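You operate a simulated robot arm through the tools that you are given. There is no shell and no other tool. Be economical: measure what you need, move in short steps, check, and stop when the job is done.

You are at the controls of a simulated two-armed robot. One attempt, no reset.

TASK
On the top of the carton bench, fold the white cloth in half and then in half again.
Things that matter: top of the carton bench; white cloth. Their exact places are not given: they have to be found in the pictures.

The check looks at the end state, three seconds after you hand in, the way a careful person would. Anything else that was tipped, shoved, dropped, spilled or broken makes it a failure. Flat cloth is picked up by pressing the open fingertips on it (5 to 10 N) and closing them slowly along it; thin cloth reads only 2 to 8 mm in the jaws.

THE ROBOT
Two 7-joint arms with two-finger parallel grippers on one trunk, on a base that drives. Base frame: it is fixed to the floor where the robot stands at the start and does not move with it; the origin is under the middle of the robot, x ahead of it, y to its left, z up. Units: m, rad, N and s.
The left shoulder is at the start at [0.07, 0.163, 1.17], the right one opposite. With the tool pointing down near the work surface each hand reaches from about 0.38 to 0.88 m from the robot's upright axis, wherever it stands, measured 20 degrees to its own side. Places, roughly: top of the carton bench [0.6, 0.4, 0.9]. Payload 3.43 kg a hand.
Tool frame (each hand has its own): the origin (TCP) lies between the finger pads and is the grasp point; the fingertips stand 0.034 m ahead of it; z points along the fingers, y is the line along which they close. The gripper opens to 0.128 m. The fingers are 0.024 m wide and 0.012 m thick; the gripper's body (0.048 by 0.13 m) begins 0.096 m behind the TCP.
Orientation is that of the tool frame in the base frame, as a unit quaternion [x, y, z, w]. With the fingers straight down and closing along the base's y, the tool's x points along the base's -x, its y along +y and its z along -z.

THE INTERFACE
- The arms move only by the tool apply_moves. It takes "left_commands", "right_commands" or both (then of equal length, played together; a hand with none holds still); each is one flat list of numbers, 7 for each row, row after row: the opening in per cent of the stroke, from 0 (shut) to 100 (fully open), then the shift along the base's x, y, z in cm, then the turn, a rotation vector about the base's x, y, z in rad. In form: [grip, dx, dy, dz, wx, wy, wz, grip, dx, dy, dz, wx, wy, wz, ...]. A call has 1 to 20 rows; each row is the pose to reach, as a shift and turn from the pose commanded when the call began. Each row takes 0.2 s and may step no farther than 0.05 m and 0.15 rad from the row before; otherwise, or with a gripper value out of range, the whole call is refused. Where a pose cannot be reached the arm comes as near as it can. A force on the tool above 40 N (or 10 N above the force at the start of the call, whichever is more), or a blocked arm, ends the call early, and 0.2 s more pass. The fingers move at their own pace (about 0.153 m/s each) and stop on an object; they squeeze with about 24 N. The grip force told is the motor's: it shows also when the fingers shut on nothing. Time passes only in rows, and 0.2 s behind the last, so rows that repeat a pose let the fingers close. It gives the time, the measured TCP pose, the force on the tool (base axes), the opening and the grip force at its end, in the units of the frame above (readings bear some noise), with the torque about the TCP (base axes, N m) and any sound that the robot's microphone picked up, and new pictures: "pictures" is both (left out), scene, wrist or none (wrist: the cameras of the hands that moved).
- Cameras (640 x 400 px; columns grow to the right, rows downward): "scene" is now at [0.1246, 0.0373, 1.3857]; the picture's right is [0.43, -0.91, 0.00], its down [-0.63, -0.29, -0.72] and it looks along [0.65, 0.31, -0.69] (base axes); focal length 274 px, centre (320, 200). "left" rides on the left gripper at [0.076, 0.011, -0.16] in its tool frame; the picture's right is [-0.15, 0.99, 0.00], its down [-0.88, -0.13, -0.46] and it looks along [-0.45, -0.07, 0.89] (tool axes); focal length 234 px, centre (320, 200). "right" rides on the right gripper at [0.076, -0.011, -0.16] in its tool frame; the picture's right is [0.15, 0.99, 0.00], its down [-0.88, 0.13, -0.46] and it looks along [-0.45, 0.07, 0.89] (tool axes); focal length 234 px, centre (320, 200).
- slide_trunk(by): slides the trunk up (or, below 0, down) by that many m; the arms and the scene camera ride with it, the base frame stays. It gives what a move gives, with no picture.
- steer(legs): drives the robot by 1 to 6 legs, each [ahead, left, turn to the left] in m, m and rad, along the robot's own axes; the way and the turn of a leg run together, so that a leg with both is an arc; at most 1.5 m and 3.142 rad a leg. The arms and the cameras ride along, it lands a little off, and it stops where it bumps. It gives what a move gives, and a new picture of the scene camera.
- aim_head(pan, tilt): turns the head with the scene camera to pan (to the left, within 1.501 rad either way) and tilt (down, from -0.506 to 1.204), counted from straight ahead of the robot. It gives what a move gives, and a new picture of the scene camera.
- measure_at(camera, pixels): for up to 12 pixels [column, row] of the newest picture of that camera ("zoom" is the newest enlarged one), the place [x, y, z] in the base frame of the surface seen there, good to about 0.002 m. No time passes.
- enlarge(camera, box): a new picture of the part [left, top, right, bottom] of that camera's present view, enlarged. No time passes.
- finish_job(): hands the job in; it is judged then, once.

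Work in short steps. Measure before you move; look again where a grasp or a placing could have gone wrong, and mend it. You have 80 turns and 260 pictures in all, those below and enlarged ones among them. Open the grippers and draw the arms clear of the work before you hand the job in, unless the task says otherwise; then end with one line.

The tools are called after ">>>" as a command line: name --argument value ..., lists and objects as JSON in quotes. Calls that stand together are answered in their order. apply_moves: Moves the arms, as the interface text tells. Its arguments: {"type":"object","properties":{"left_commands":{"type":"array","items":{"type":"number"}},"right_commands":{"type":"array","items":{"type":"number"}},"pictures":{"type":"string","enum":["both","scene","wrist","none"]}},"required":[]} The other tools are called the same way: slide_trunk (by) slides the trunk up or down; steer (legs) drives the base; aim_head (pan, tilt) turns the head that bears the scene camera; measure_at (camera, pixels) gives the place of the surface under pixels of a picture; enlarge (camera, box) takes an enlarged picture of a part of a camera's view; finish_job () hands the job in.

At the start:

```text
time_s: 0.0
left_ee_pos: [0.3996, 0.4159, 1.0255]
left_tcp_rot: [0.0, 1.0, -0.001, 0.0]
left_ft_force: [0.2, -0.1, 0.6]
left_wrist_torque: [-0.01, 0.03, 0.03]
left_finger_gap: 0.1281
left_finger_force: 0.0
right_ee_pos: [0.7137, -0.0168, 1.0579]
right_tcp_rot: [0.0, 1.0, 0.0, 0.0]
right_ft_force: [-0.6, 0.8, -0.4]
right_wrist_torque: [0.0, 0.03, -0.01]
right_finger_gap: 0.1282
right_finger_force: 0.0
trunk travel left (down, up): [-0.65, 0.29]
robot x, y, heading: [0.001, -0.001, 0.001]
head pan, tilt: [0.44, 0.763]
```

scene: 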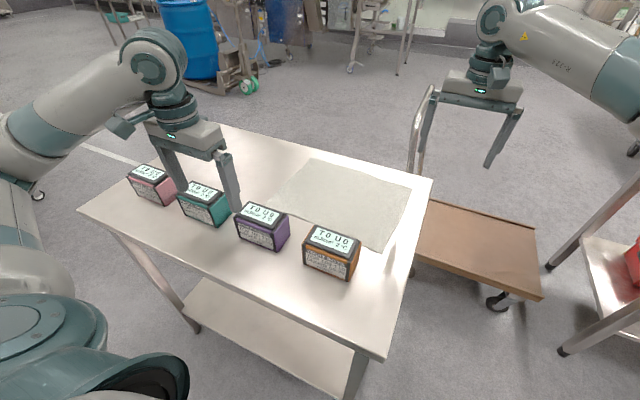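
right: 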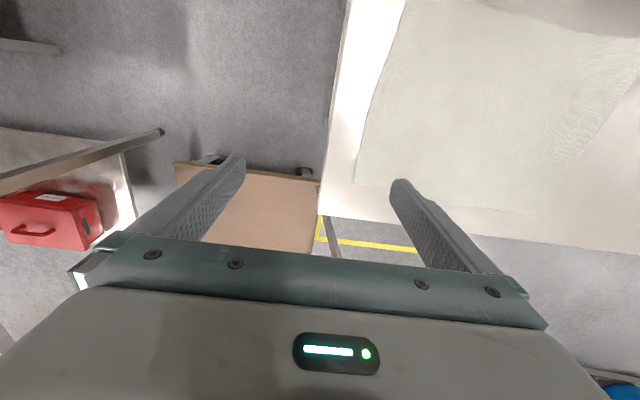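
left: 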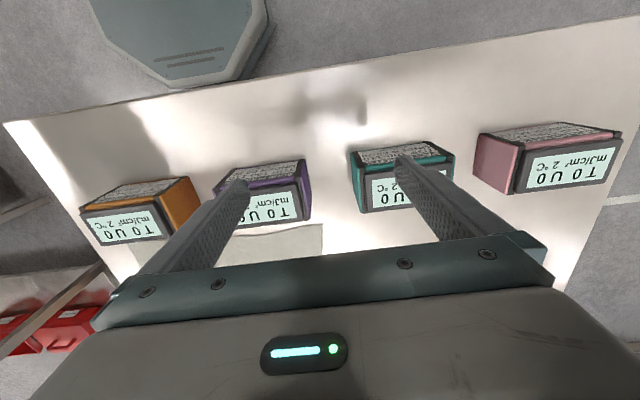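

The cloth lies on the bench, with corners near (311,159), (411,188), (388,250) and (268,205) in the scene. I'll enlarge that part and measure it.

>>> enlarge --camera "scene" --box '[220, 130, 444, 270]'

>>> measure_at --camera "scene" --pixels '[[311, 159], [410, 188], [387, 249], [270, 205], [340, 200], [432, 180], [384, 358], [80, 210], [270, 204], [335, 272], [265, 245], [350, 160]]'

```text
2.86 times, centred on (332, 200) of scene
```

zoom: 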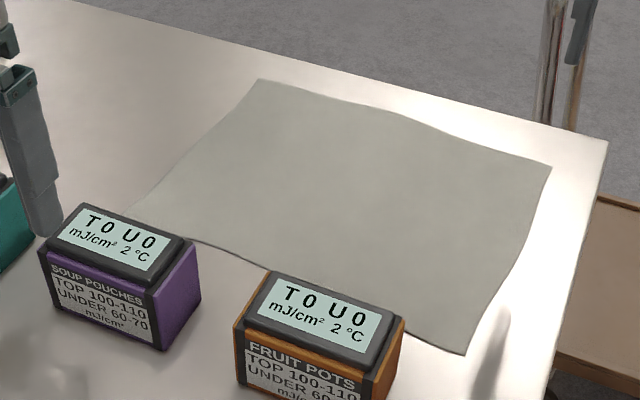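

```text
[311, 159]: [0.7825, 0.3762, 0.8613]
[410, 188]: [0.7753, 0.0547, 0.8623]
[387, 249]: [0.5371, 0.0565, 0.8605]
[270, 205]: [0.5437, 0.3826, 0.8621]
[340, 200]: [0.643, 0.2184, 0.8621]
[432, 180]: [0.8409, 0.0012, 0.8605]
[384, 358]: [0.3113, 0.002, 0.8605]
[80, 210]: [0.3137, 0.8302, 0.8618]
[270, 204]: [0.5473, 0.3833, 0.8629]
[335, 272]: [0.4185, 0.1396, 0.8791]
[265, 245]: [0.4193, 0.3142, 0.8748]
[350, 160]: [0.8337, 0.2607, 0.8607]
```

The zoom shows the corners clearly at (258,80), (551,167), (466,353) and (134,206). I'll measure them, along with the boxes beside the cloth.

>>> measure_at --camera "zoom" --pixels '[[259, 82], [549, 168], [465, 351], [138, 206], [205, 243], [195, 155], [505, 260], [189, 243], [85, 206], [400, 322], [273, 274], [153, 287]]'

>>> enlarge --camera "left" --box '[0, 100, 340, 312]'

```text
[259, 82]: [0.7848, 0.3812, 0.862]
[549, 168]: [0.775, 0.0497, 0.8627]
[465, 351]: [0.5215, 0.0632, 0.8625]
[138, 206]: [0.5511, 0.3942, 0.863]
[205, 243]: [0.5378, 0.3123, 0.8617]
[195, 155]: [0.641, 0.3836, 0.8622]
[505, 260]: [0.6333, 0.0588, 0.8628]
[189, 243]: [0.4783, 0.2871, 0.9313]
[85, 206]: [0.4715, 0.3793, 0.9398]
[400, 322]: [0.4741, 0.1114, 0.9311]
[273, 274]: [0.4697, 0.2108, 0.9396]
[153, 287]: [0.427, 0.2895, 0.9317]
```

```text
1.88 times, centred on (170, 206) of left
```

zoom: 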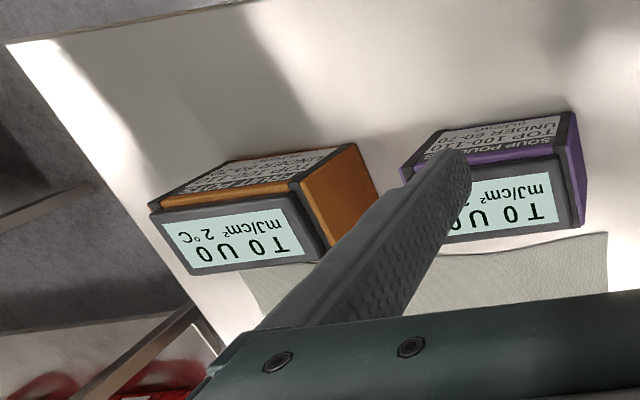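

Boxes end at x≈0.48 and are 0.94 high, so the cloth corners are clear of them. I'll drive 0.12 m left so both hands can work on the cloth.

>>> steer --legs '[[0, 0.12, 0]]'

```text
time_s: 1.2
left_ee_pos: [0.3976, 0.5367, 1.0247]
left_tcp_rot: [0.0, 1.0, 0.0, 0.0]
left_ft_force: [-0.4, -0.3, 0.2]
left_wrist_torque: [0.02, -0.03, -0.01]
left_finger_gap: 0.128
left_finger_force: 0.0
right_ee_pos: [0.7155, 0.1041, 1.0571]
right_tcp_rot: [0.0, 1.0, 0.0, 0.0]
right_ft_force: [-0.1, -0.2, 0.5]
right_wrist_torque: [0.02, 0.0, 0.03]
right_finger_gap: 0.128
right_finger_force: 0.0
trunk travel left (down, up): [-0.65, 0.29]
robot x, y, heading: [0.0001, 0.1185, 0.001]
head pan, tilt: [0.44, 0.763]
```

scene: 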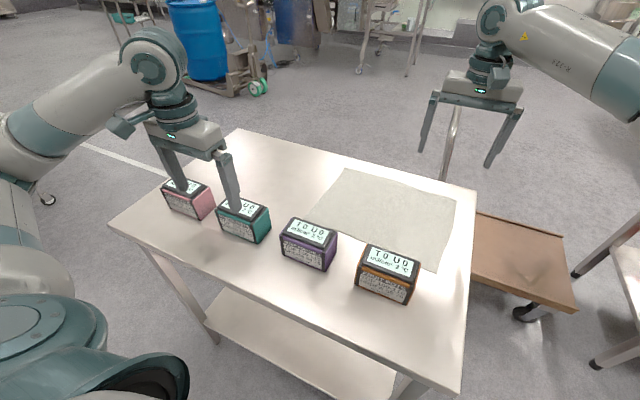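

Corners to grip: far-left (0.785,0.381) with the left hand and near-left (0.551,0.394) with the right. I'll bring the left hand over its corner first, then the right, each yawed 45°.

>>> apply_moves --left_commands '[25, 3.7, -1.69, 0, 0, 0, 0.0785, 25, 7.4, -3.38, 0, 0, 0, 0.157, 25, 11.1, -5.07, 0, 0, 0, 0.2355, 25, 14.8, -6.76, 0, 0, 0, 0.314, 25, 18.5, -8.45, 0, 0, 0, 0.3925, 25, 22.2, -10.14, 0, 0, 0, 0.471, 25, 25.9, -11.83, 0, 0, 0, 0.5495, 25, 29.6, -13.52, 0, 0, 0, 0.628, 25, 33.3, -15.21, 0, 0, 0, 0.7065, 25, 37.0, -16.9, 0, 0, 0, 0.785]' --pictures "none"

>>> apply_moves --right_commands '[25, -1.84, 3.4, 0, 0, 0, -0.098, 25, -3.68, 6.8, 0, 0, 0, -0.196, 25, -5.5, 10.2, 0, 0, 0, -0.294, 25, -7.4, 13.6, 0, 0, 0, -0.392, 25, -9.2, 17, 0, 0, 0, -0.49, 25, -11, 20.4, 0, 0, 0, -0.588, 25, -12.9, 23.8, 0, 0, 0, -0.686, 25, -14.7, 27.1, -2, 0, 0, -0.785, 25, -14.7, 27.1, -5, 0, 0, -0.785]'

```text
time_s: 3.4
left_ee_pos: [0.7698, 0.367, 1.0246]
left_tcp_rot: [-0.384, 0.923, 0.001, 0.0]
left_ft_force: [-0.7, 0.4, 0.1]
left_wrist_torque: [0.04, 0.02, 0.03]
left_finger_gap: 0.032
left_finger_force: 0.0
right_ee_pos: [0.7161, 0.1024, 1.0562]
right_tcp_rot: [-0.001, 1.0, 0.001, -0.001]
right_ft_force: [0.1, -0.8, -0.4]
right_wrist_torque: [0.03, 0.05, -0.03]
right_finger_gap: 0.1281
right_finger_force: 0.0
trunk travel left (down, up): [-0.65, 0.29]
robot x, y, heading: [0.0041, 0.1192, 0.003]
head pan, tilt: [0.44, 0.763]
```

```text
time_s: 5.1
left_ee_pos: [0.7677, 0.3753, 1.0225]
left_tcp_rot: [-0.389, 0.921, 0.0, -0.002]
left_ft_force: [0.1, 0.1, -0.5]
left_wrist_torque: [-0.03, -0.02, -0.01]
left_finger_gap: 0.0321
left_finger_force: 0.1
right_ee_pos: [0.5832, 0.3501, 1.0552]
right_tcp_rot: [0.35, 0.937, -0.002, 0.0]
right_ft_force: [-9.1, -6.2, -0.2]
right_wrist_torque: [0.9, -1.19, 0.42]
right_finger_gap: 0.0322
right_finger_force: 0.0
trunk travel left (down, up): [-0.65, 0.29]
robot x, y, heading: [0.0001, 0.1224, 0.001]
head pan, tilt: [0.44, 0.763]
stopped in row 8 (right hand): the force on the tool passed its limit at 64 N (the readings are from after the stop); the commanded pose is now the measured one
```

scene: 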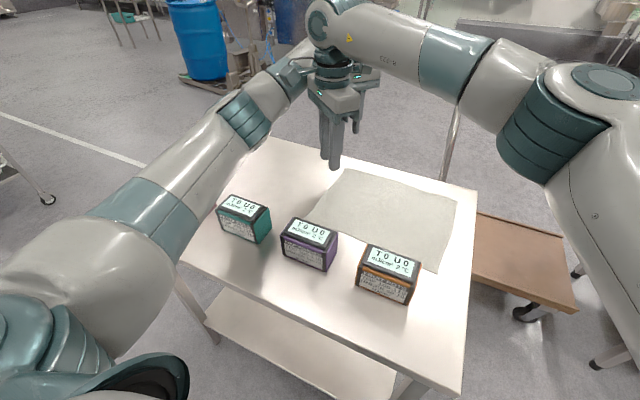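
right: 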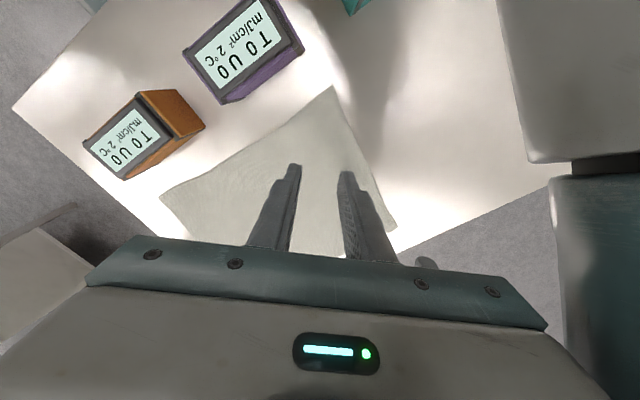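

The right gripper bumped the left forearm, because that pairing crosses the arms. I'll make the first fold far edge to near edge instead, keeping the hands 0.32 m apart. Right hand backs away to the far-right corner (0.775,0.050).

>>> apply_moves --right_commands '[25, 2, -4, 0, 0, 0, 0, 25, 4, -8, 0, 0, 0, 0, 25, 6, -12, 0, 0, 0, 0, 25, 8.5, -16, 0, 0, 0, -0.03, 25, 11, -20, 0, 0, 0, -0.06, 25, 13.5, -24, 0, 0, 0, -0.07, 25, 16, -27, 0, 0, 0, -0.07, 25, 17.8, -28.6, -2, 0, 0, -0.07]'

```text
time_s: 6.9
left_ee_pos: [0.7697, 0.3722, 1.0228]
left_tcp_rot: [-0.388, 0.922, 0.001, -0.003]
left_ft_force: [0.1, 0.1, -0.5]
left_wrist_torque: [0.04, -0.01, -0.02]
left_finger_gap: 0.032
left_finger_force: 0.2
right_ee_pos: [0.7625, 0.0597, 1.0333]
right_tcp_rot: [0.382, 0.924, -0.001, 0.0]
right_ft_force: [0.4, -1.7, -0.2]
right_wrist_torque: [0.03, 0.02, 0.0]
right_finger_gap: 0.0321
right_finger_force: 0.0
trunk travel left (down, up): [-0.65, 0.29]
robot x, y, heading: [0.0035, 0.12, 0.007]
head pan, tilt: [0.44, 0.763]
```

scene: 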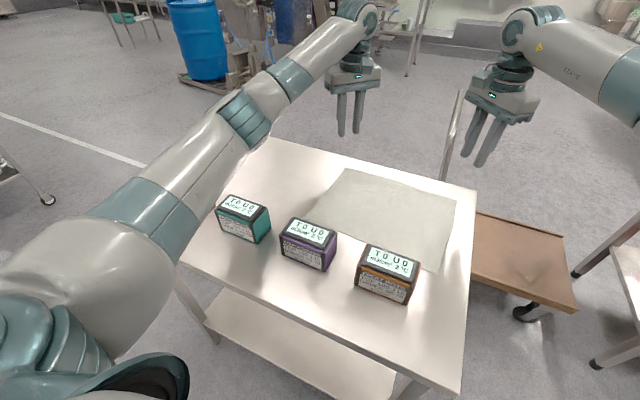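
right: 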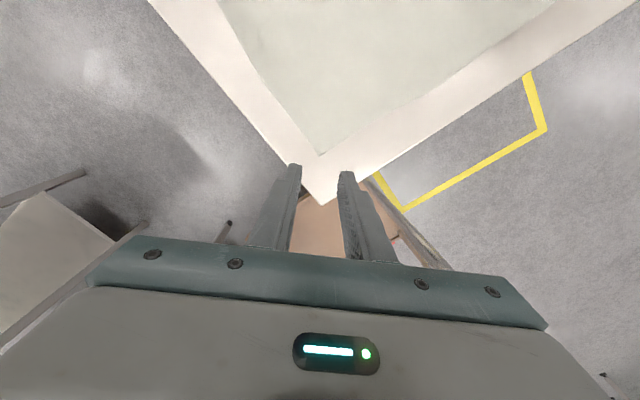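

The right wrist shows its corner at about (321,155). I'll measure it here and re-measure the cloth corners in the scene.

>>> measure_at --camera "right" --pixels '[[321, 152], [318, 140]]'

>>> measure_at --camera "scene" --pixels '[[346, 170], [455, 200], [437, 270]]'

```text
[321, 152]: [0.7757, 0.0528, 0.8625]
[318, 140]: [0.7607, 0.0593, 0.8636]
```

```text
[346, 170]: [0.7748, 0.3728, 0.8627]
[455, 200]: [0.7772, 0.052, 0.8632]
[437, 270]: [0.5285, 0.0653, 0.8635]
```

Lowering both hands to 5 mm above the cloth at (0.764,0.361) and (0.759,0.068), with a 20 mm gap.

>>> apply_moves --left_commands '[16, -0.3, -0.6, -3, 0, 0, 0, 16, -0.6, -1.1, -7, 0, 0, 0, 16, -0.6, -1.1, -10.5, 0, 0, 0, 16, -0.6, -1.1, -12.1, 0, 0, 0, 16, -0.6, -1.1, -12.1, 0, 0, 0]' --right_commands '[16, -0.2, 0.4, -4, 0, 0, 0, 16, -0.35, 0.8, -8, 0, 0, 0, 16, -0.35, 0.8, -11.5, 0, 0, 0, 16, -0.35, 0.8, -13.1, 0, 0, 0, 16, -0.35, 0.8, -13.1, 0, 0, 0]'

```text
time_s: 8.1
left_ee_pos: [0.7617, 0.3626, 0.9048]
left_tcp_rot: [-0.388, 0.921, 0.001, -0.001]
left_ft_force: [-0.1, -0.5, -0.2]
left_wrist_torque: [0.01, -0.01, 0.02]
left_finger_gap: 0.0204
left_finger_force: 0.1
right_ee_pos: [0.7578, 0.0683, 0.9039]
right_tcp_rot: [0.383, 0.924, -0.001, 0.0]
right_ft_force: [-0.1, -0.2, 0.1]
right_wrist_torque: [-0.02, 0.0, 0.01]
right_finger_gap: 0.0207
right_finger_force: 0.1
trunk travel left (down, up): [-0.65, 0.29]
robot x, y, heading: [-0.0029, 0.1197, 0.003]
head pan, tilt: [0.44, 0.763]
```

scene: 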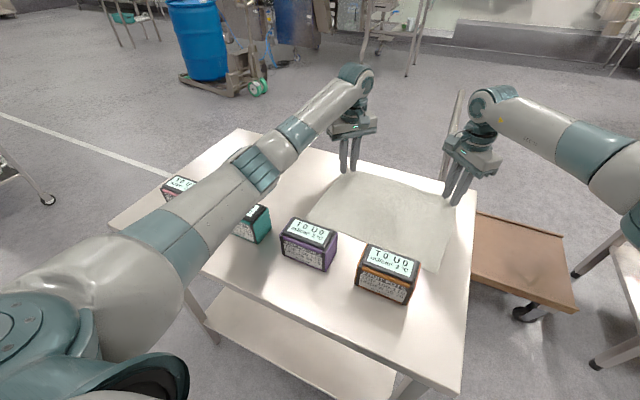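
right: 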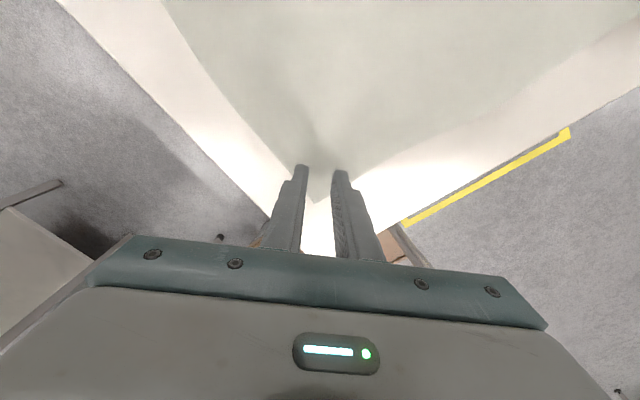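
left: 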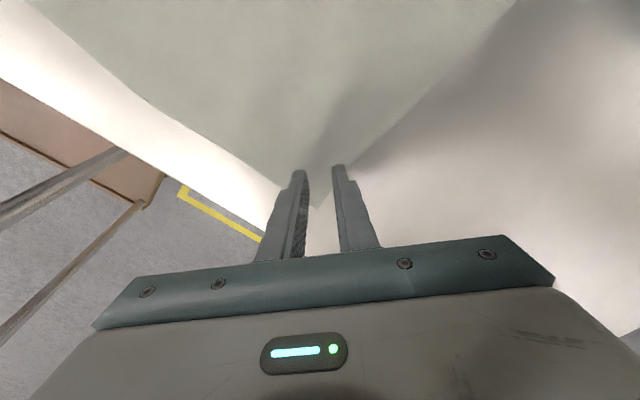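

The corner tips sit between the fingers at about (318,203) in both wrist views. I'll inset 4 mm more and press down gradually.

>>> apply_moves --left_commands '[16, -0.4, -0.4, 0, 0, 0, 0, 16, -0.4, -0.4, -0.4, 0, 0, 0, 16, -0.4, -0.4, -0.7, 0, 0, 0, 16, -0.4, -0.4, -0.9, 0, 0, 0]' --right_commands '[16, -0.4, 0.4, 0, 0, 0, 0, 16, -0.4, 0.4, -0.4, 0, 0, 0, 16, -0.4, 0.4, -0.7, 0, 0, 0, 16, -0.4, 0.4, -0.9, 0, 0, 0]' --pictures "none"

```text
time_s: 9.1
left_ee_pos: [0.7589, 0.3578, 0.896]
left_tcp_rot: [-0.387, 0.922, 0.0, -0.001]
left_ft_force: [1.0, 0.9, 6.1]
left_wrist_torque: [0.04, -0.07, 0.03]
left_finger_gap: 0.0204
left_finger_force: 0.0
right_ee_pos: [0.7522, 0.0745, 0.896]
right_tcp_rot: [0.383, 0.924, -0.001, 0.0]
right_ft_force: [-0.3, 0.8, 1.1]
right_wrist_torque: [0.0, -0.01, -0.02]
right_finger_gap: 0.0203
right_finger_force: 0.1
trunk travel left (down, up): [-0.65, 0.29]
robot x, y, heading: [-0.0028, 0.12, 0.004]
head pan, tilt: [0.44, 0.763]
```

Left presses at 6 N, right only 1 N. I'll lower the right a little more and close both slowly.

>>> apply_moves --left_commands '[16, 0, 0, 0, 0, 0, 0, 16, 0, 0, 0, 0, 0, 0, 14, 0, 0, 0, 0, 0, 0, 12, 0, 0, 0, 0, 0, 0, 10, 0, 0, 0, 0, 0, 0, 8, 0, 0, 0, 0, 0, 0, 6, 0, 0, 0, 0, 0, 0, 4, 0, 0, 0, 0, 0, 0, 2, 0, 0, 0, 0, 0, 0, 0, 0, 0, 0, 0, 0, 0, 0, 0, 0, 0, 0, 0, 0, 0, 0, 0, 0, 0, 0, 0, 0]' --right_commands '[16, 0, 0, -0.1, 0, 0, 0, 16, 0, 0, -0.2, 0, 0, 0, 14, 0, 0, -0.2, 0, 0, 0, 12, 0, 0, -0.2, 0, 0, 0, 10, 0, 0, -0.2, 0, 0, 0, 8, 0, 0, -0.2, 0, 0, 0, 6, 0, 0, -0.2, 0, 0, 0, 4, 0, 0, -0.2, 0, 0, 0, 2, 0, 0, -0.2, 0, 0, 0, 0, 0, 0, -0.2, 0, 0, 0, 0, 0, 0, -0.2, 0, 0, 0, 0, 0, 0, -0.2, 0, 0, 0]'

```text
refused: commands must hold 7 numbers for each row
```

The left list had one stray number, so the call was refused. I'm resending it with 12 rows each.

>>> apply_moves --left_commands '[16, 0, 0, 0, 0, 0, 0, 16, 0, 0, 0, 0, 0, 0, 14, 0, 0, 0, 0, 0, 0, 12, 0, 0, 0, 0, 0, 0, 10, 0, 0, 0, 0, 0, 0, 8, 0, 0, 0, 0, 0, 0, 6, 0, 0, 0, 0, 0, 0, 4, 0, 0, 0, 0, 0, 0, 2, 0, 0, 0, 0, 0, 0, 0, 0, 0, 0, 0, 0, 0, 0, 0, 0, 0, 0, 0, 0, 0, 0, 0, 0, 0, 0, 0]' --right_commands '[16, 0, 0, -0.1, 0, 0, 0, 16, 0, 0, -0.2, 0, 0, 0, 14, 0, 0, -0.2, 0, 0, 0, 12, 0, 0, -0.2, 0, 0, 0, 10, 0, 0, -0.2, 0, 0, 0, 8, 0, 0, -0.2, 0, 0, 0, 6, 0, 0, -0.2, 0, 0, 0, 4, 0, 0, -0.2, 0, 0, 0, 2, 0, 0, -0.2, 0, 0, 0, 0, 0, 0, -0.2, 0, 0, 0, 0, 0, 0, -0.2, 0, 0, 0, 0, 0, 0, -0.2, 0, 0, 0]'

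```text
time_s: 11.7
left_ee_pos: [0.7562, 0.3578, 0.896]
left_tcp_rot: [-0.389, 0.921, 0.001, -0.001]
left_ft_force: [0.4, -0.5, 0.2]
left_wrist_torque: [0.02, 0.0, 0.0]
left_finger_gap: 0.0
left_finger_force: 24.3
right_ee_pos: [0.7514, 0.073, 0.8953]
right_tcp_rot: [0.383, 0.924, 0.0, 0.002]
right_ft_force: [0.8, 0.4, 24.2]
right_wrist_torque: [-0.03, -0.03, 0.06]
right_finger_gap: 0.0
right_finger_force: 23.7
trunk travel left (down, up): [-0.65, 0.29]
robot x, y, heading: [0.0026, 0.123, 0.001]
head pan, tilt: [0.44, 0.763]
```

scene: 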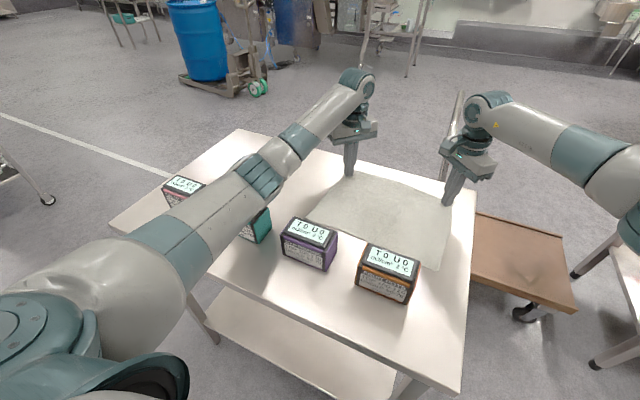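
right: 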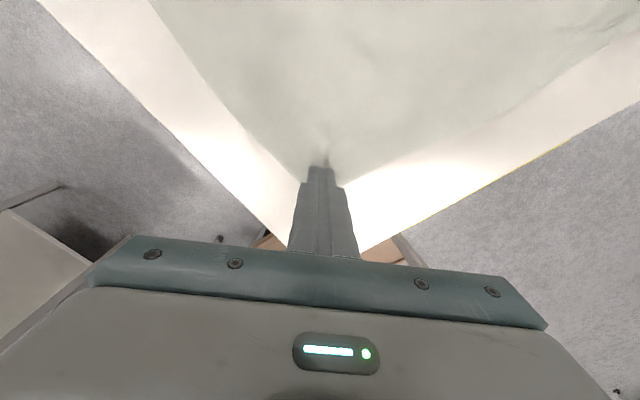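
left: 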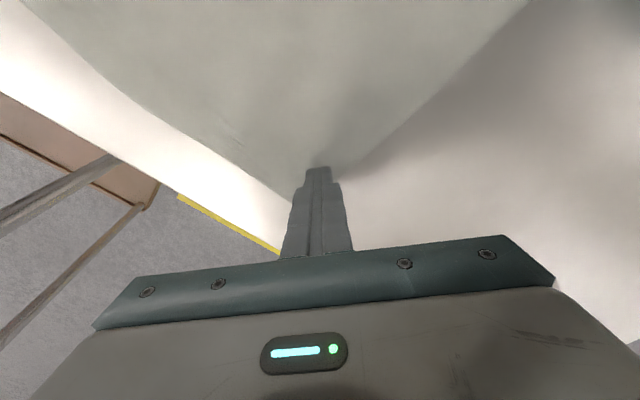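

Both gaps read 0, so neither hand caught the cloth. Left lost its pressure and right pressed too hard. I'll reopen to 36 mm just above the cloth and set the pressure again.

>>> apply_moves --left_commands '[0, 0, 0, 0.6, 0, 0, 0, 28, 0, 0, 0.6, 0, 0, 0, 28, 0, 0, 0.3, 0, 0, 0, 28, 0, 0, 0, 0, 0, 0, 28, 0, 0, -0.15, 0, 0, 0, 28, 0, 0, -0.15, 0, 0, 0]' --right_commands '[0, 0, 0, 0.6, 0, 0, 0, 28, 0, 0, 0.6, 0, 0, 0, 28, 0, 0, 0.3, 0, 0, 0, 28, 0, 0, 0.2, 0, 0, 0, 28, 0, 0, 0.15, 0, 0, 0, 28, 0, 0, 0.15, 0, 0, 0]' --pictures "none"

```text
time_s: 13.1
left_ee_pos: [0.7562, 0.3577, 0.8945]
left_tcp_rot: [-0.388, 0.922, 0.0, 0.0]
left_ft_force: [0.9, 1.3, 16.3]
left_wrist_torque: [-0.02, -0.07, -0.03]
left_finger_gap: 0.0357
left_finger_force: 0.0
right_ee_pos: [0.7517, 0.0723, 0.8951]
right_tcp_rot: [0.383, 0.924, 0.0, 0.002]
right_ft_force: [1.5, 0.5, 6.2]
right_wrist_torque: [-0.03, -0.02, 0.0]
right_finger_gap: 0.0351
right_finger_force: 0.0
trunk travel left (down, up): [-0.65, 0.29]
robot x, y, heading: [0.0003, 0.1176, 0.007]
head pan, tilt: [0.44, 0.763]
```

Right is at 6 N and left at 16 N. I'll ease the left up 0.7 mm and close slowly.

>>> apply_moves --left_commands '[28, 0, 0, 0.07, 0, 0, 0, 26, 0, 0, 0.07, 0, 0, 0, 24, 0, 0, 0.07, 0, 0, 0, 22, 0, 0, 0.07, 0, 0, 0, 20, 0, 0, 0.07, 0, 0, 0, 18, 0, 0, 0.07, 0, 0, 0, 16, 0, 0, 0.07, 0, 0, 0, 14, 0, 0, 0.07, 0, 0, 0, 12, 0, 0, 0.07, 0, 0, 0, 10, 0, 0, 0.07, 0, 0, 0]' --right_commands '[28, 0, 0, 0, 0, 0, 0, 26, 0, 0, 0, 0, 0, 0, 24, 0, 0, 0, 0, 0, 0, 22, 0, 0, 0, 0, 0, 0, 20, 0, 0, 0, 0, 0, 0, 18, 0, 0, 0, 0, 0, 0, 16, 0, 0, 0, 0, 0, 0, 14, 0, 0, 0, 0, 0, 0, 12, 0, 0, 0, 0, 0, 0, 10, 0, 0, 0, 0, 0, 0]' --pictures "wrist"

```text
time_s: 15.3
left_ee_pos: [0.7555, 0.357, 0.8961]
left_tcp_rot: [-0.388, 0.922, 0.001, 0.0]
left_ft_force: [0.5, 0.4, 22.5]
left_wrist_torque: [-0.05, -0.07, 0.03]
left_finger_gap: 0.0129
left_finger_force: 0.0
right_ee_pos: [0.7519, 0.0729, 0.8966]
right_tcp_rot: [0.382, 0.924, -0.001, 0.002]
right_ft_force: [0.2, 0.5, 2.8]
right_wrist_torque: [0.03, 0.01, 0.02]
right_finger_gap: 0.013
right_finger_force: 0.9
trunk travel left (down, up): [-0.65, 0.29]
robot x, y, heading: [-0.0018, 0.1218, -0.002]
head pan, tilt: [0.44, 0.763]
```

right: 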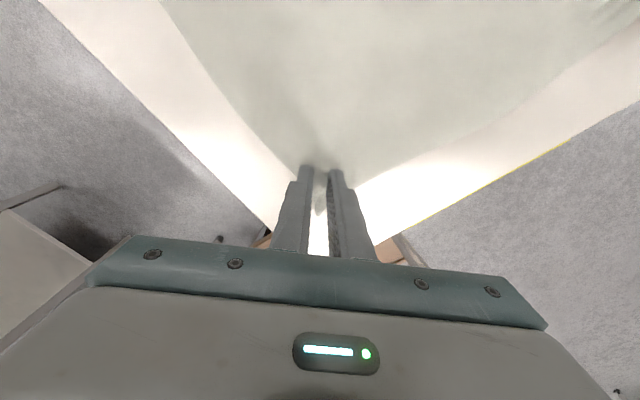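
left: 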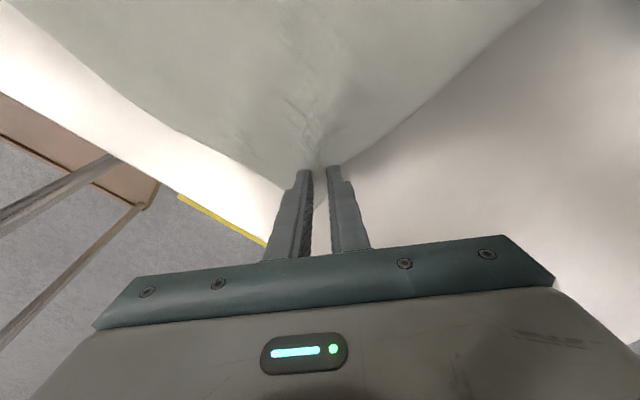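

The left view shows cloth gathering at (315,140), while the right shows none. I'll finish closing the left, and reopen the right and press it a touch harder.

>>> apply_moves --left_commands '[8, 0, 0, 0, 0, 0, 0, 6, 0, 0, 0, 0, 0, 0, 4, 0, 0, 0, 0, 0, 0, 2, 0, 0, 0, 0, 0, 0, 0, 0, 0, 0, 0, 0, 0, 0, 0, 0, 0, 0, 0, 0, 0, 0, 0, 0, 0, 0, 0]' --right_commands '[10, 0, 0, 0.5, 0, 0, 0, 32, 0, 0, 0.5, 0, 0, 0, 32, -0.2, 0.2, 0.3, 0, 0, 0, 32, -0.3, 0.3, 0, 0, 0, 0, 32, -0.3, 0.3, -0.1, 0, 0, 0, 32, -0.3, 0.3, -0.1, 0, 0, 0, 32, -0.3, 0.3, -0.1, 0, 0, 0]' --pictures "wrist"

```text
time_s: 16.9
left_ee_pos: [0.757, 0.3585, 0.8944]
left_tcp_rot: [-0.388, 0.922, 0.0, 0.0]
left_ft_force: [3.1, 0.4, 23.7]
left_wrist_torque: [-0.05, -0.18, 0.0]
left_finger_gap: 0.0
left_finger_force: 24.1
right_ee_pos: [0.7477, 0.0756, 0.894]
right_tcp_rot: [0.382, 0.924, 0.001, 0.002]
right_ft_force: [1.5, -0.5, 6.3]
right_wrist_torque: [-0.01, 0.02, 0.01]
right_finger_gap: 0.041
right_finger_force: 0.4
trunk travel left (down, up): [-0.65, 0.29]
robot x, y, heading: [0.0003, 0.1178, 0.003]
head pan, tilt: [0.44, 0.763]
```

right: 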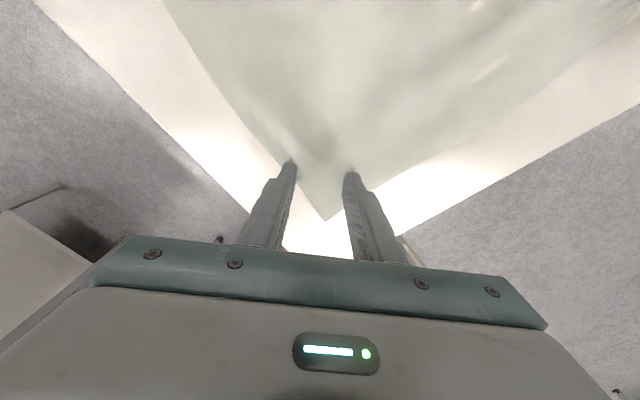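
left: 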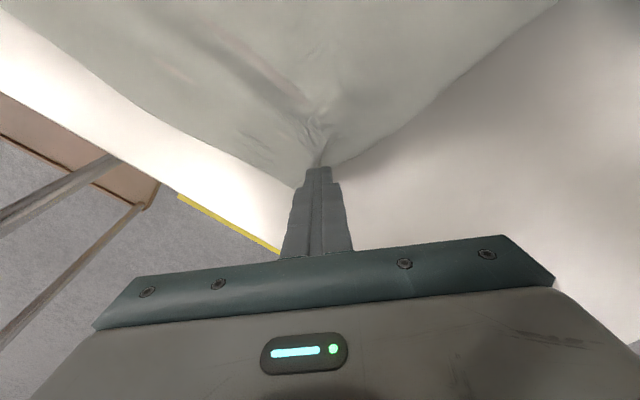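

The left gap is 0 again, and the fingers were straddling the corner's edges. I'll lift, turn both back to yaw 0 so they close along the far edge, and move to x≈0.762, y≈0.34 and 0.095, fully on the cloth.

>>> apply_moves --left_commands '[0, 0, 0, 1, 0, 0, 0, 32, 0, 0, 2, 0, 0, -0.13, 32, 0.2, -0.5, 2, 0, 0, -0.26, 32, 0.5, -1, 2, 0, 0, -0.39, 32, 0.5, -1.5, 2, 0, 0, -0.52, 32, 0.5, -1.9, 2, 0, 0, -0.65, 32, 0.5, -1.9, 2, 0, 0, -0.785, 32, 0.5, -1.9, 1, 0, 0, -0.785, 32, 0.5, -1.9, 1, 0, 0, -0.785]' --right_commands '[32, 0, 0, 1, 0, 0, 0, 32, 0, 0, 2, 0, 0, 0.13, 32, 0.2, 0.5, 2, 0, 0, 0.26, 32, 0.5, 1, 2, 0, 0, 0.39, 32, 0.9, 1.5, 2, 0, 0, 0.52, 32, 1.3, 1.9, 2, 0, 0, 0.65, 32, 1.3, 1.9, 2, 0, 0, 0.785, 32, 1.3, 1.9, 1, 0, 0, 0.785, 32, 1.3, 1.9, 1, 0, 0, 0.785]'

```text
time_s: 18.9
left_ee_pos: [0.7625, 0.338, 0.9024]
left_tcp_rot: [-0.006, 1.0, 0.002, -0.001]
left_ft_force: [-0.1, 0.4, -0.3]
left_wrist_torque: [0.0, -0.03, 0.01]
left_finger_gap: 0.0413
left_finger_force: 0.0
right_ee_pos: [0.7633, 0.0951, 0.9035]
right_tcp_rot: [0.0, 1.0, -0.001, 0.0]
right_ft_force: [-0.3, 0.0, 1.0]
right_wrist_torque: [0.04, -0.03, 0.01]
right_finger_gap: 0.041
right_finger_force: 0.0
trunk travel left (down, up): [-0.65, 0.29]
robot x, y, heading: [-0.0022, 0.1171, 0.0]
head pan, tilt: [0.44, 0.763]
```

scene: 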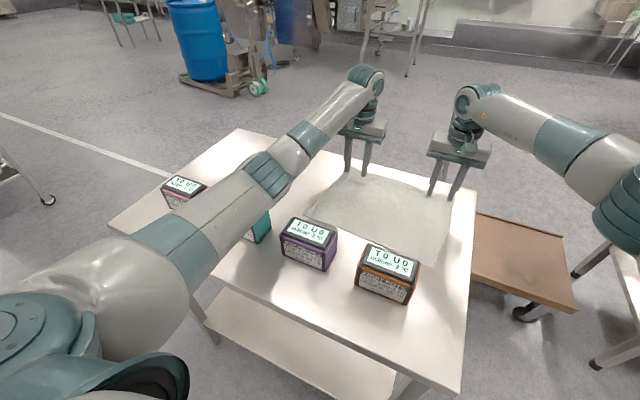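
right: 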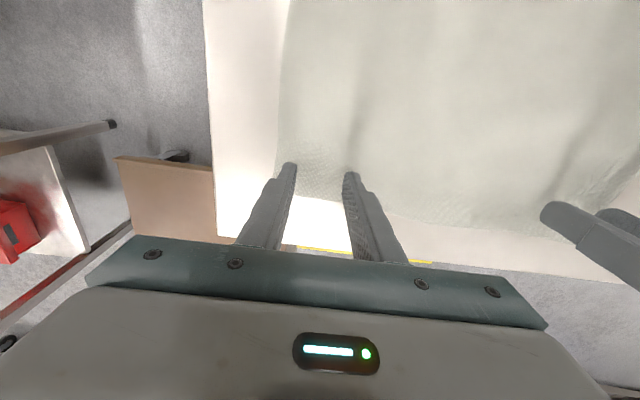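
left: 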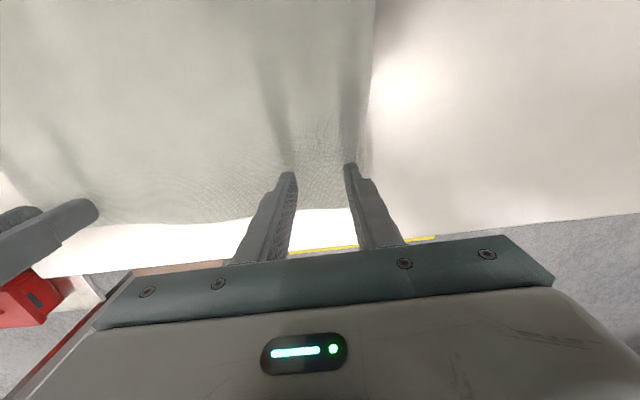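

The cloth has shifted slightly. I'll measure its far edge and corners in both wrist pictures.

>>> measure_at --camera "right" --pixels '[[277, 170], [285, 100], [320, 190], [332, 200], [400, 213], [470, 225]]'

>>> measure_at --camera "left" --pixels '[[368, 150], [372, 60], [330, 205], [310, 205], [180, 220]]'

```text
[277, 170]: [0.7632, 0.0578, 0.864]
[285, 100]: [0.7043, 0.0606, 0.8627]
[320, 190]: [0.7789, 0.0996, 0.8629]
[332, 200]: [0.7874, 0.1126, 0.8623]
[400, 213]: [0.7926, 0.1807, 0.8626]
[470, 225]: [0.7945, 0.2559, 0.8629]
```

```text
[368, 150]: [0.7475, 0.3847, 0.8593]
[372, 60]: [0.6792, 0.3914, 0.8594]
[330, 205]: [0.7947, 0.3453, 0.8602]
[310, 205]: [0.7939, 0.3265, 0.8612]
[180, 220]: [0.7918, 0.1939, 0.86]
```

Both fingertip pairs now lie fully on the cloth: edge at x≈0.79, side edges at y≈0.058 and 0.383. I'll press down.

>>> apply_moves --left_commands '[32, 0, 0, -0.4, 0, 0, 0, 32, 0, 0, -0.7, 0, 0, 0, 32, 0, 0, -0.8, 0, 0, 0, 32, 0, 0, -0.8, 0, 0, 0]' --right_commands '[32, 0, 0, -0.4, 0, 0, 0, 32, 0, 0, -0.8, 0, 0, 0, 32, 0, 0, -0.9, 0, 0, 0, 32, 0, 0, -0.9, 0, 0, 0]' --pictures "none"

```text
time_s: 19.9
left_ee_pos: [0.7622, 0.3398, 0.8948]
left_tcp_rot: [-0.006, 1.0, 0.002, -0.001]
left_ft_force: [-0.6, -0.1, 0.8]
left_wrist_torque: [0.03, -0.03, 0.01]
left_finger_gap: 0.0409
left_finger_force: 0.1
right_ee_pos: [0.7642, 0.0959, 0.8954]
right_tcp_rot: [0.001, 1.0, -0.001, 0.001]
right_ft_force: [1.3, -1.3, 7.3]
right_wrist_torque: [-0.02, -0.06, -0.01]
right_finger_gap: 0.041
right_finger_force: 0.1
trunk travel left (down, up): [-0.65, 0.29]
robot x, y, heading: [0.002, 0.1216, 0.003]
head pan, tilt: [0.44, 0.763]
```

Right is at 7 N. I'll push the left 1 mm lower, then close both partway and recheck the force.

>>> apply_moves --left_commands '[32, 0, 0, -0.1, 0, 0, 0, 32, 0, 0, -0.12, 0, 0, 0, 30, 0, 0, -0.12, 0, 0, 0, 28, 0, 0, -0.12, 0, 0, 0, 26, 0, 0, -0.12, 0, 0, 0, 24, 0, 0, -0.12, 0, 0, 0, 22, 0, 0, -0.12, 0, 0, 0, 20, 0, 0, -0.12, 0, 0, 0]' --right_commands '[32, 0, 0, 0, 0, 0, 0, 32, 0, 0, 0, 0, 0, 0, 30, 0, 0, 0, 0, 0, 0, 28, 0, 0, 0, 0, 0, 0, 26, 0, 0, 0, 0, 0, 0, 24, 0, 0, 0, 0, 0, 0, 22, 0, 0, 0, 0, 0, 0, 20, 0, 0, 0, 0, 0, 0]' --pictures "wrist"

```text
time_s: 21.7
left_ee_pos: [0.7634, 0.3403, 0.896]
left_tcp_rot: [-0.007, 1.0, 0.002, -0.001]
left_ft_force: [-0.4, 0.0, 6.7]
left_wrist_torque: [0.02, -0.03, 0.02]
left_finger_gap: 0.0249
left_finger_force: 0.1
right_ee_pos: [0.763, 0.095, 0.8945]
right_tcp_rot: [0.0, 1.0, -0.001, 0.002]
right_ft_force: [-0.9, -0.3, 8.6]
right_wrist_torque: [-0.05, -0.04, -0.03]
right_finger_gap: 0.0248
right_finger_force: 0.2
trunk travel left (down, up): [-0.65, 0.29]
robot x, y, heading: [0.0017, 0.1157, 0.005]
head pan, tilt: [0.44, 0.763]
```

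right: 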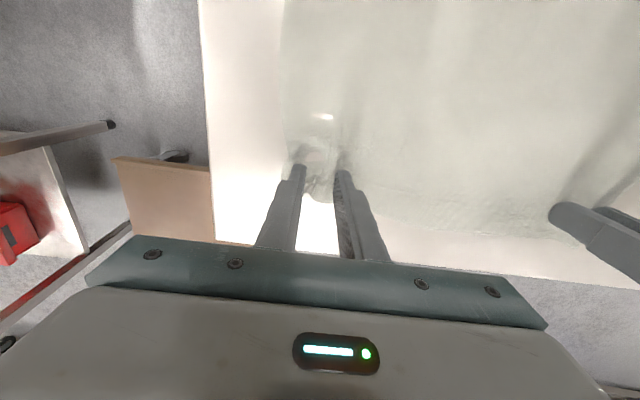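
left: 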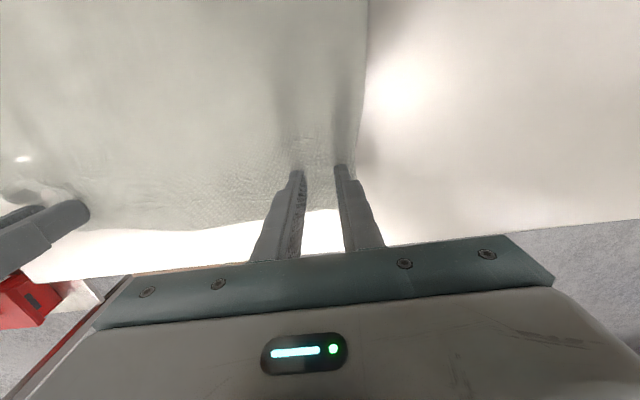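

Both forces are good, and the cloth is buckling up between the right fingers. I'll finish closing.

>>> apply_moves --left_commands '[18, 0, 0, -0.03, 0, 0, 0, 16, 0, 0, -0.03, 0, 0, 0, 14, 0, 0, -0.03, 0, 0, 0, 12, 0, 0, -0.03, 0, 0, 0, 10, 0, 0, -0.03, 0, 0, 0, 8, 0, 0, -0.03, 0, 0, 0, 6, 0, 0, -0.03, 0, 0, 0, 4, 0, 0, -0.03, 0, 0, 0, 2, 0, 0, -0.03, 0, 0, 0, 0, 0, 0, -0.03, 0, 0, 0, 0, 0, 0, -0.03, 0, 0, 0]' --right_commands '[18, 0, 0, 0, 0, 0, 0, 16, 0, 0, 0, 0, 0, 0, 14, 0, 0, 0, 0, 0, 0, 12, 0, 0, 0, 0, 0, 0, 10, 0, 0, 0, 0, 0, 0, 8, 0, 0, 0, 0, 0, 0, 6, 0, 0, 0, 0, 0, 0, 4, 0, 0, 0, 0, 0, 0, 2, 0, 0, 0, 0, 0, 0, 0, 0, 0, 0, 0, 0, 0, 0, 0, 0, 0, 0, 0, 0]' --pictures "wrist"

```text
time_s: 24.1
left_ee_pos: [0.7613, 0.3385, 0.8948]
left_tcp_rot: [-0.006, 1.0, 0.001, -0.001]
left_ft_force: [-0.1, -0.5, 15.8]
left_wrist_torque: [-0.01, 0.04, 0.03]
left_finger_gap: 0.0024
left_finger_force: 24.4
right_ee_pos: [0.7617, 0.0962, 0.8952]
right_tcp_rot: [0.0, 1.0, -0.002, 0.002]
right_ft_force: [-0.2, 1.0, 3.9]
right_wrist_torque: [0.01, 0.01, 0.0]
right_finger_gap: 0.0023
right_finger_force: 23.9
trunk travel left (down, up): [-0.65, 0.29]
robot x, y, heading: [0.0032, 0.1181, 0.004]
head pan, tilt: [0.44, 0.763]
```

right: 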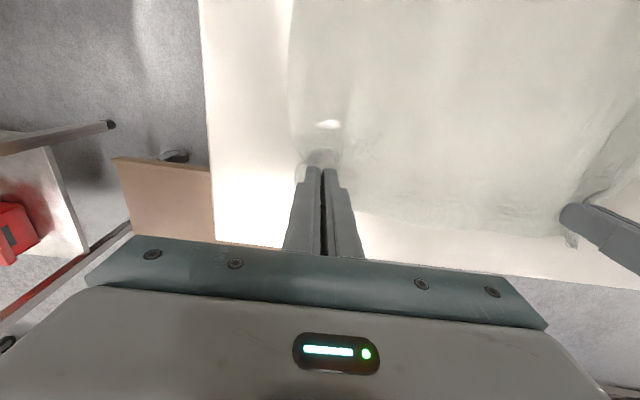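
left: 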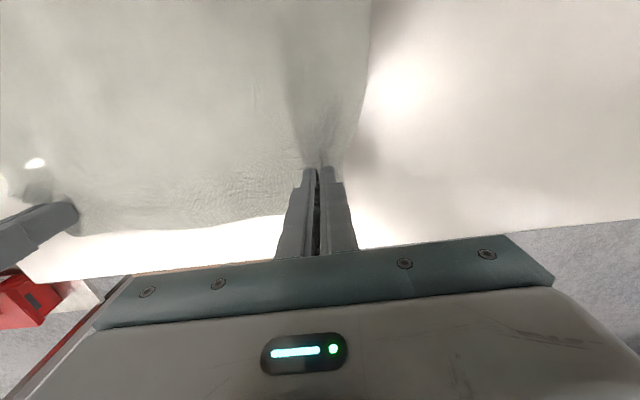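

Both hands now hold 2.3 mm of cloth. I'll carry the far edge over in an arc, overshooting slightly so the free flap trails toward −x, and set it down on the near edge.

>>> apply_moves --left_commands '[0, 0, 0, 2, 0, 0, 0, 0, -0.9, 0, 4.5, 0, 0, 0, 0, -2.7, 0.1, 6.5, 0, 0, 0, 0, -5.3, 0.2, 8.3, 0, 0, 0, 0, -8.4, 0.3, 9.3, 0, 0, 0, 0, -11.5, 0.4, 9.3, 0, 0, 0, 0, -14.6, 0.6, 8.5, 0, 0, 0, 0, -17.3, 0.8, 7.5, 0, 0, 0, 0, -19.6, 1, 6, 0, 0, 0, 0, -20.8, 1, 4, 0, 0, 0, 0, -21, 1, 2.8, 0, 0, 0, 0, -20.2, 1, 1.6, 0, 0, 0, 0, -19.2, 1, 0.8, 0, 0, 0, 0, -18.8, 1, 0.4, 0, 0, 0, 0, -18.8, 1, 0.4, 0, 0, 0]' --right_commands '[0, 0, 0, 2, 0, 0, 0, 0, -1, 0, 4.5, 0, 0, 0, 0, -3, 0.1, 6.5, 0, 0, 0, 0, -6, 0.2, 8.3, 0, 0, 0, 0, -9.5, 0.3, 9.3, 0, 0, 0, 0, -13, 0.4, 9.3, 0, 0, 0, 0, -16.5, 0.5, 8.5, 0, 0, 0, 0, -19.5, 0.6, 7.5, 0, 0, 0, 0, -22, 0.7, 6, 0, 0, 0, 0, -23.2, 0.7, 4, 0, 0, 0, 0, -23.4, 0.7, 2.8, 0, 0, 0, 0, -22.6, 0.7, 1.6, 0, 0, 0, 0, -21.6, 0.7, 0.8, 0, 0, 0, 0, -21.2, 0.7, 0.4, 0, 0, 0, 0, -21.2, 0.7, 0.4, 0, 0, 0]'

```text
time_s: 27.3
left_ee_pos: [0.5746, 0.3494, 0.8991]
left_tcp_rot: [-0.007, 1.0, 0.002, -0.001]
left_ft_force: [-1.4, -2.3, 5.1]
left_wrist_torque: [-0.16, 0.04, 0.02]
left_finger_gap: 0.002
left_finger_force: 23.8
right_ee_pos: [0.5524, 0.1032, 0.8984]
right_tcp_rot: [0.0, 1.0, -0.001, 0.001]
right_ft_force: [-0.1, 4.3, 1.6]
right_wrist_torque: [0.16, -0.04, 0.06]
right_finger_gap: 0.002
right_finger_force: 23.5
trunk travel left (down, up): [-0.65, 0.29]
robot x, y, heading: [0.0011, 0.1192, -0.006]
head pan, tilt: [0.44, 0.763]
```

scene: 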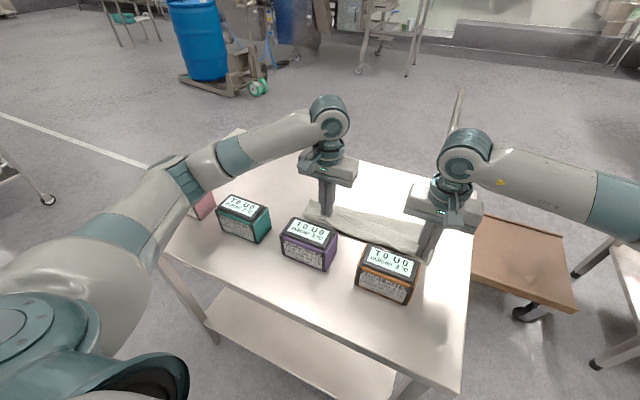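
right: 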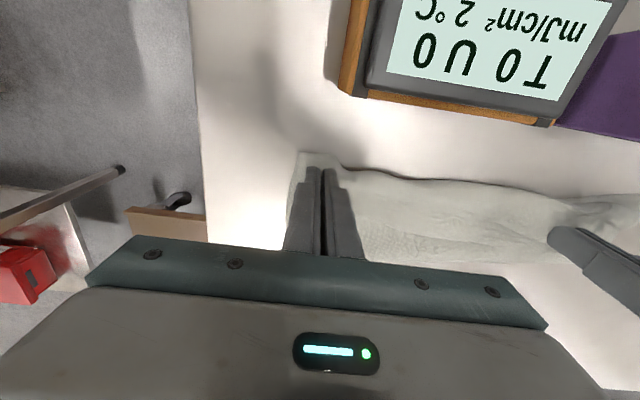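
left: 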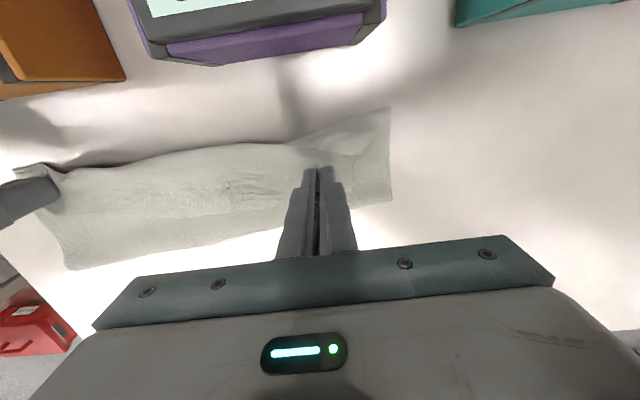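

The fold is down neatly. I'll open both a little and lift straight up to inspect.

>>> apply_moves --left_commands '[4, 0, 0, 0, 0, 0, 0, 8, 0, 0, 0.1, 0, 0, 0, 12, 0, 0, 0.2, 0, 0, 0, 12, 0, 0, 1.5, 0, 0, 0, 12, 0, 0, 5, 0, 0, 0, 12, 0, 0, 9, 0, 0, 0, 12, -1, 2, 13, 0, 0, 0]' --right_commands '[4, 0, 0, 0, 0, 0, 0, 8, 0, 0, 0.1, 0, 0, 0, 12, 0, 0, 0.2, 0, 0, 0, 12, 0, 0, 1.5, 0, 0, 0, 12, 0, 0, 5, 0, 0, 0, 12, 0, 0, 9, 0, 0, 0, 12, 0, -4, 13, 0, 0, 0]'

>>> enlarge --camera "scene" --box '[260, 150, 484, 290]'

```text
refused: row 7 steps farther than a row can; nothing moved
```

```text
2.86 times, centred on (372, 220) of scene
```

zoom: 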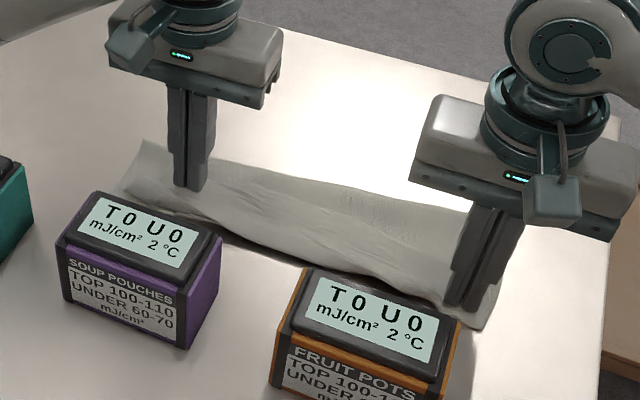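

The last row was too long a step, so nothing moved. I'm repeating the release with a straight lift.

>>> apply_moves --left_commands '[4, 0, 0, 0, 0, 0, 0, 8, 0, 0, 0.1, 0, 0, 0, 12, 0, 0, 0.2, 0, 0, 0, 12, 0, 0, 1.5, 0, 0, 0, 12, 0, 0, 5, 0, 0, 0, 12, 0, 0, 9, 0, 0, 0, 12, 0, 2, 13, 0, 0, 0, 12, 0, 5, 14, 0, 0, 0]' --right_commands '[4, 0, 0, 0, 0, 0, 0, 8, 0, 0, 0.1, 0, 0, 0, 12, 0, 0, 0.2, 0, 0, 0, 12, 0, 0, 1.5, 0, 0, 0, 12, 0, 0, 5, 0, 0, 0, 12, 0, 0, 9, 0, 0, 0, 12, 0, -2, 13, 0, 0, 0, 12, 0, -6, 14, 0, 0, 0]'

>>> enlarge --camera "scene" --box '[260, 150, 484, 290]'

```text
time_s: 29.1
left_ee_pos: [0.5766, 0.3999, 1.0384]
left_tcp_rot: [-0.007, 1.0, 0.002, -0.002]
left_ft_force: [0.1, -0.6, 0.0]
left_wrist_torque: [0.0, 0.0, -0.01]
left_finger_gap: 0.0155
left_finger_force: 0.1
right_ee_pos: [0.5493, 0.0409, 1.0382]
right_tcp_rot: [0.0, 1.0, -0.001, 0.001]
right_ft_force: [-0.2, 0.9, -0.1]
right_wrist_torque: [0.02, -0.01, 0.02]
right_finger_gap: 0.0153
right_finger_force: 0.1
trunk travel left (down, up): [-0.65, 0.29]
robot x, y, heading: [-0.0004, 0.1228, -0.003]
head pan, tilt: [0.44, 0.763]
```

scene: 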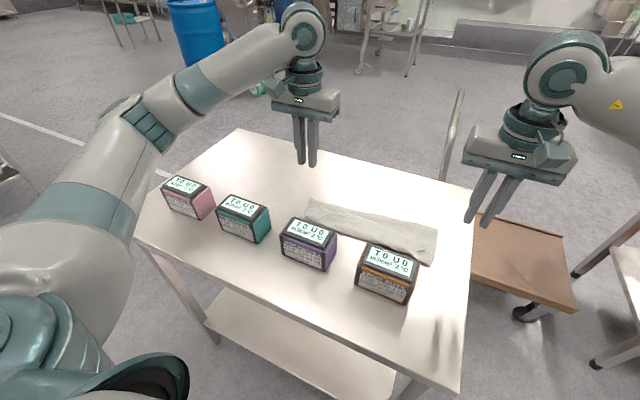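
right: 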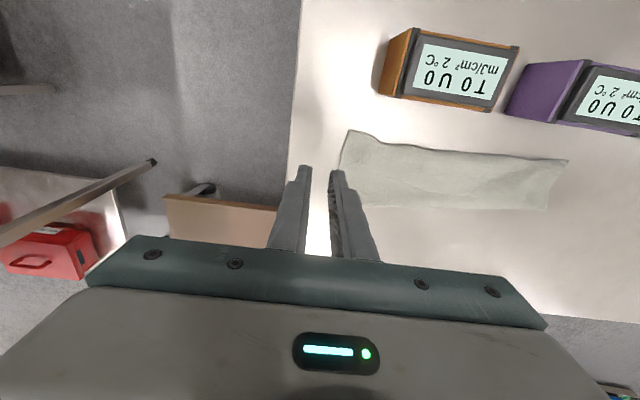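
left: 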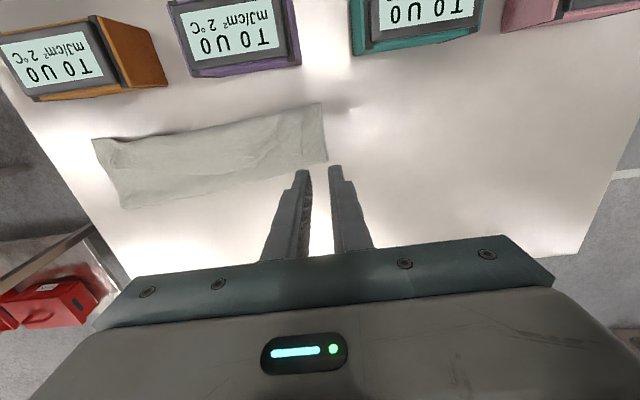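

```text
2.86 times, centred on (372, 220) of scene
```

zoom: 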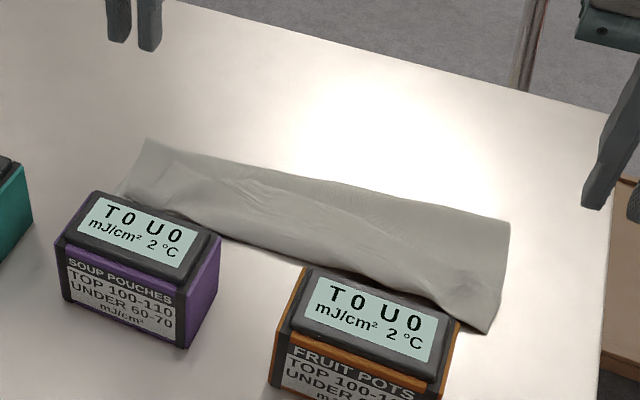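

Great first fold. I'll measure the strip's outline.

>>> measure_at --camera "right" --pixels '[[350, 134], [348, 160], [392, 204], [545, 207], [565, 162], [500, 155], [440, 152], [420, 206]]'

>>> measure_at --camera "left" --pixels '[[97, 142], [127, 205], [325, 158], [318, 106], [240, 175], [220, 122], [170, 134]]'

>>> enlarge --camera "right" --box '[320, 110, 600, 285]'

```text
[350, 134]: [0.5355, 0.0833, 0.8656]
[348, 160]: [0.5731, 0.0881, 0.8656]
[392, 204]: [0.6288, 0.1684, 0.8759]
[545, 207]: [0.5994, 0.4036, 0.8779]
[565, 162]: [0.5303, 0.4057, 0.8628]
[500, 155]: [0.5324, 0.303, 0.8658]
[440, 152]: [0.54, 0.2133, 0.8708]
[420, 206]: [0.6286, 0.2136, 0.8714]
```

```text
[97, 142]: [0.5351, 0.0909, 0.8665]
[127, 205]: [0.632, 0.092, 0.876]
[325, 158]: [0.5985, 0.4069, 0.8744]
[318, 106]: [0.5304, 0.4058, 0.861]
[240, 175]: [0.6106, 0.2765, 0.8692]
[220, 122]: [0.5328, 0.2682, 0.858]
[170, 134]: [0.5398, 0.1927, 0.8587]
```

```text
2.29 times, centred on (460, 198) of right
```

zoom: 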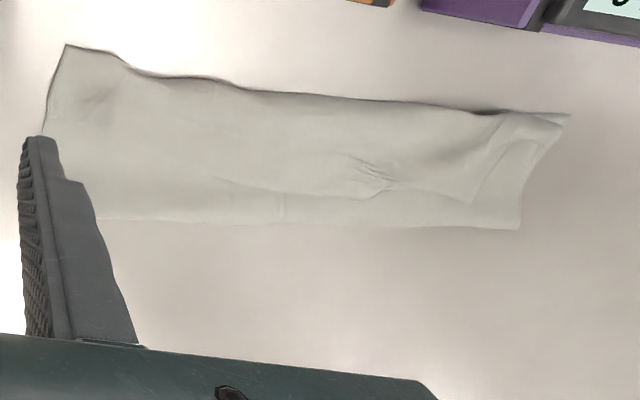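

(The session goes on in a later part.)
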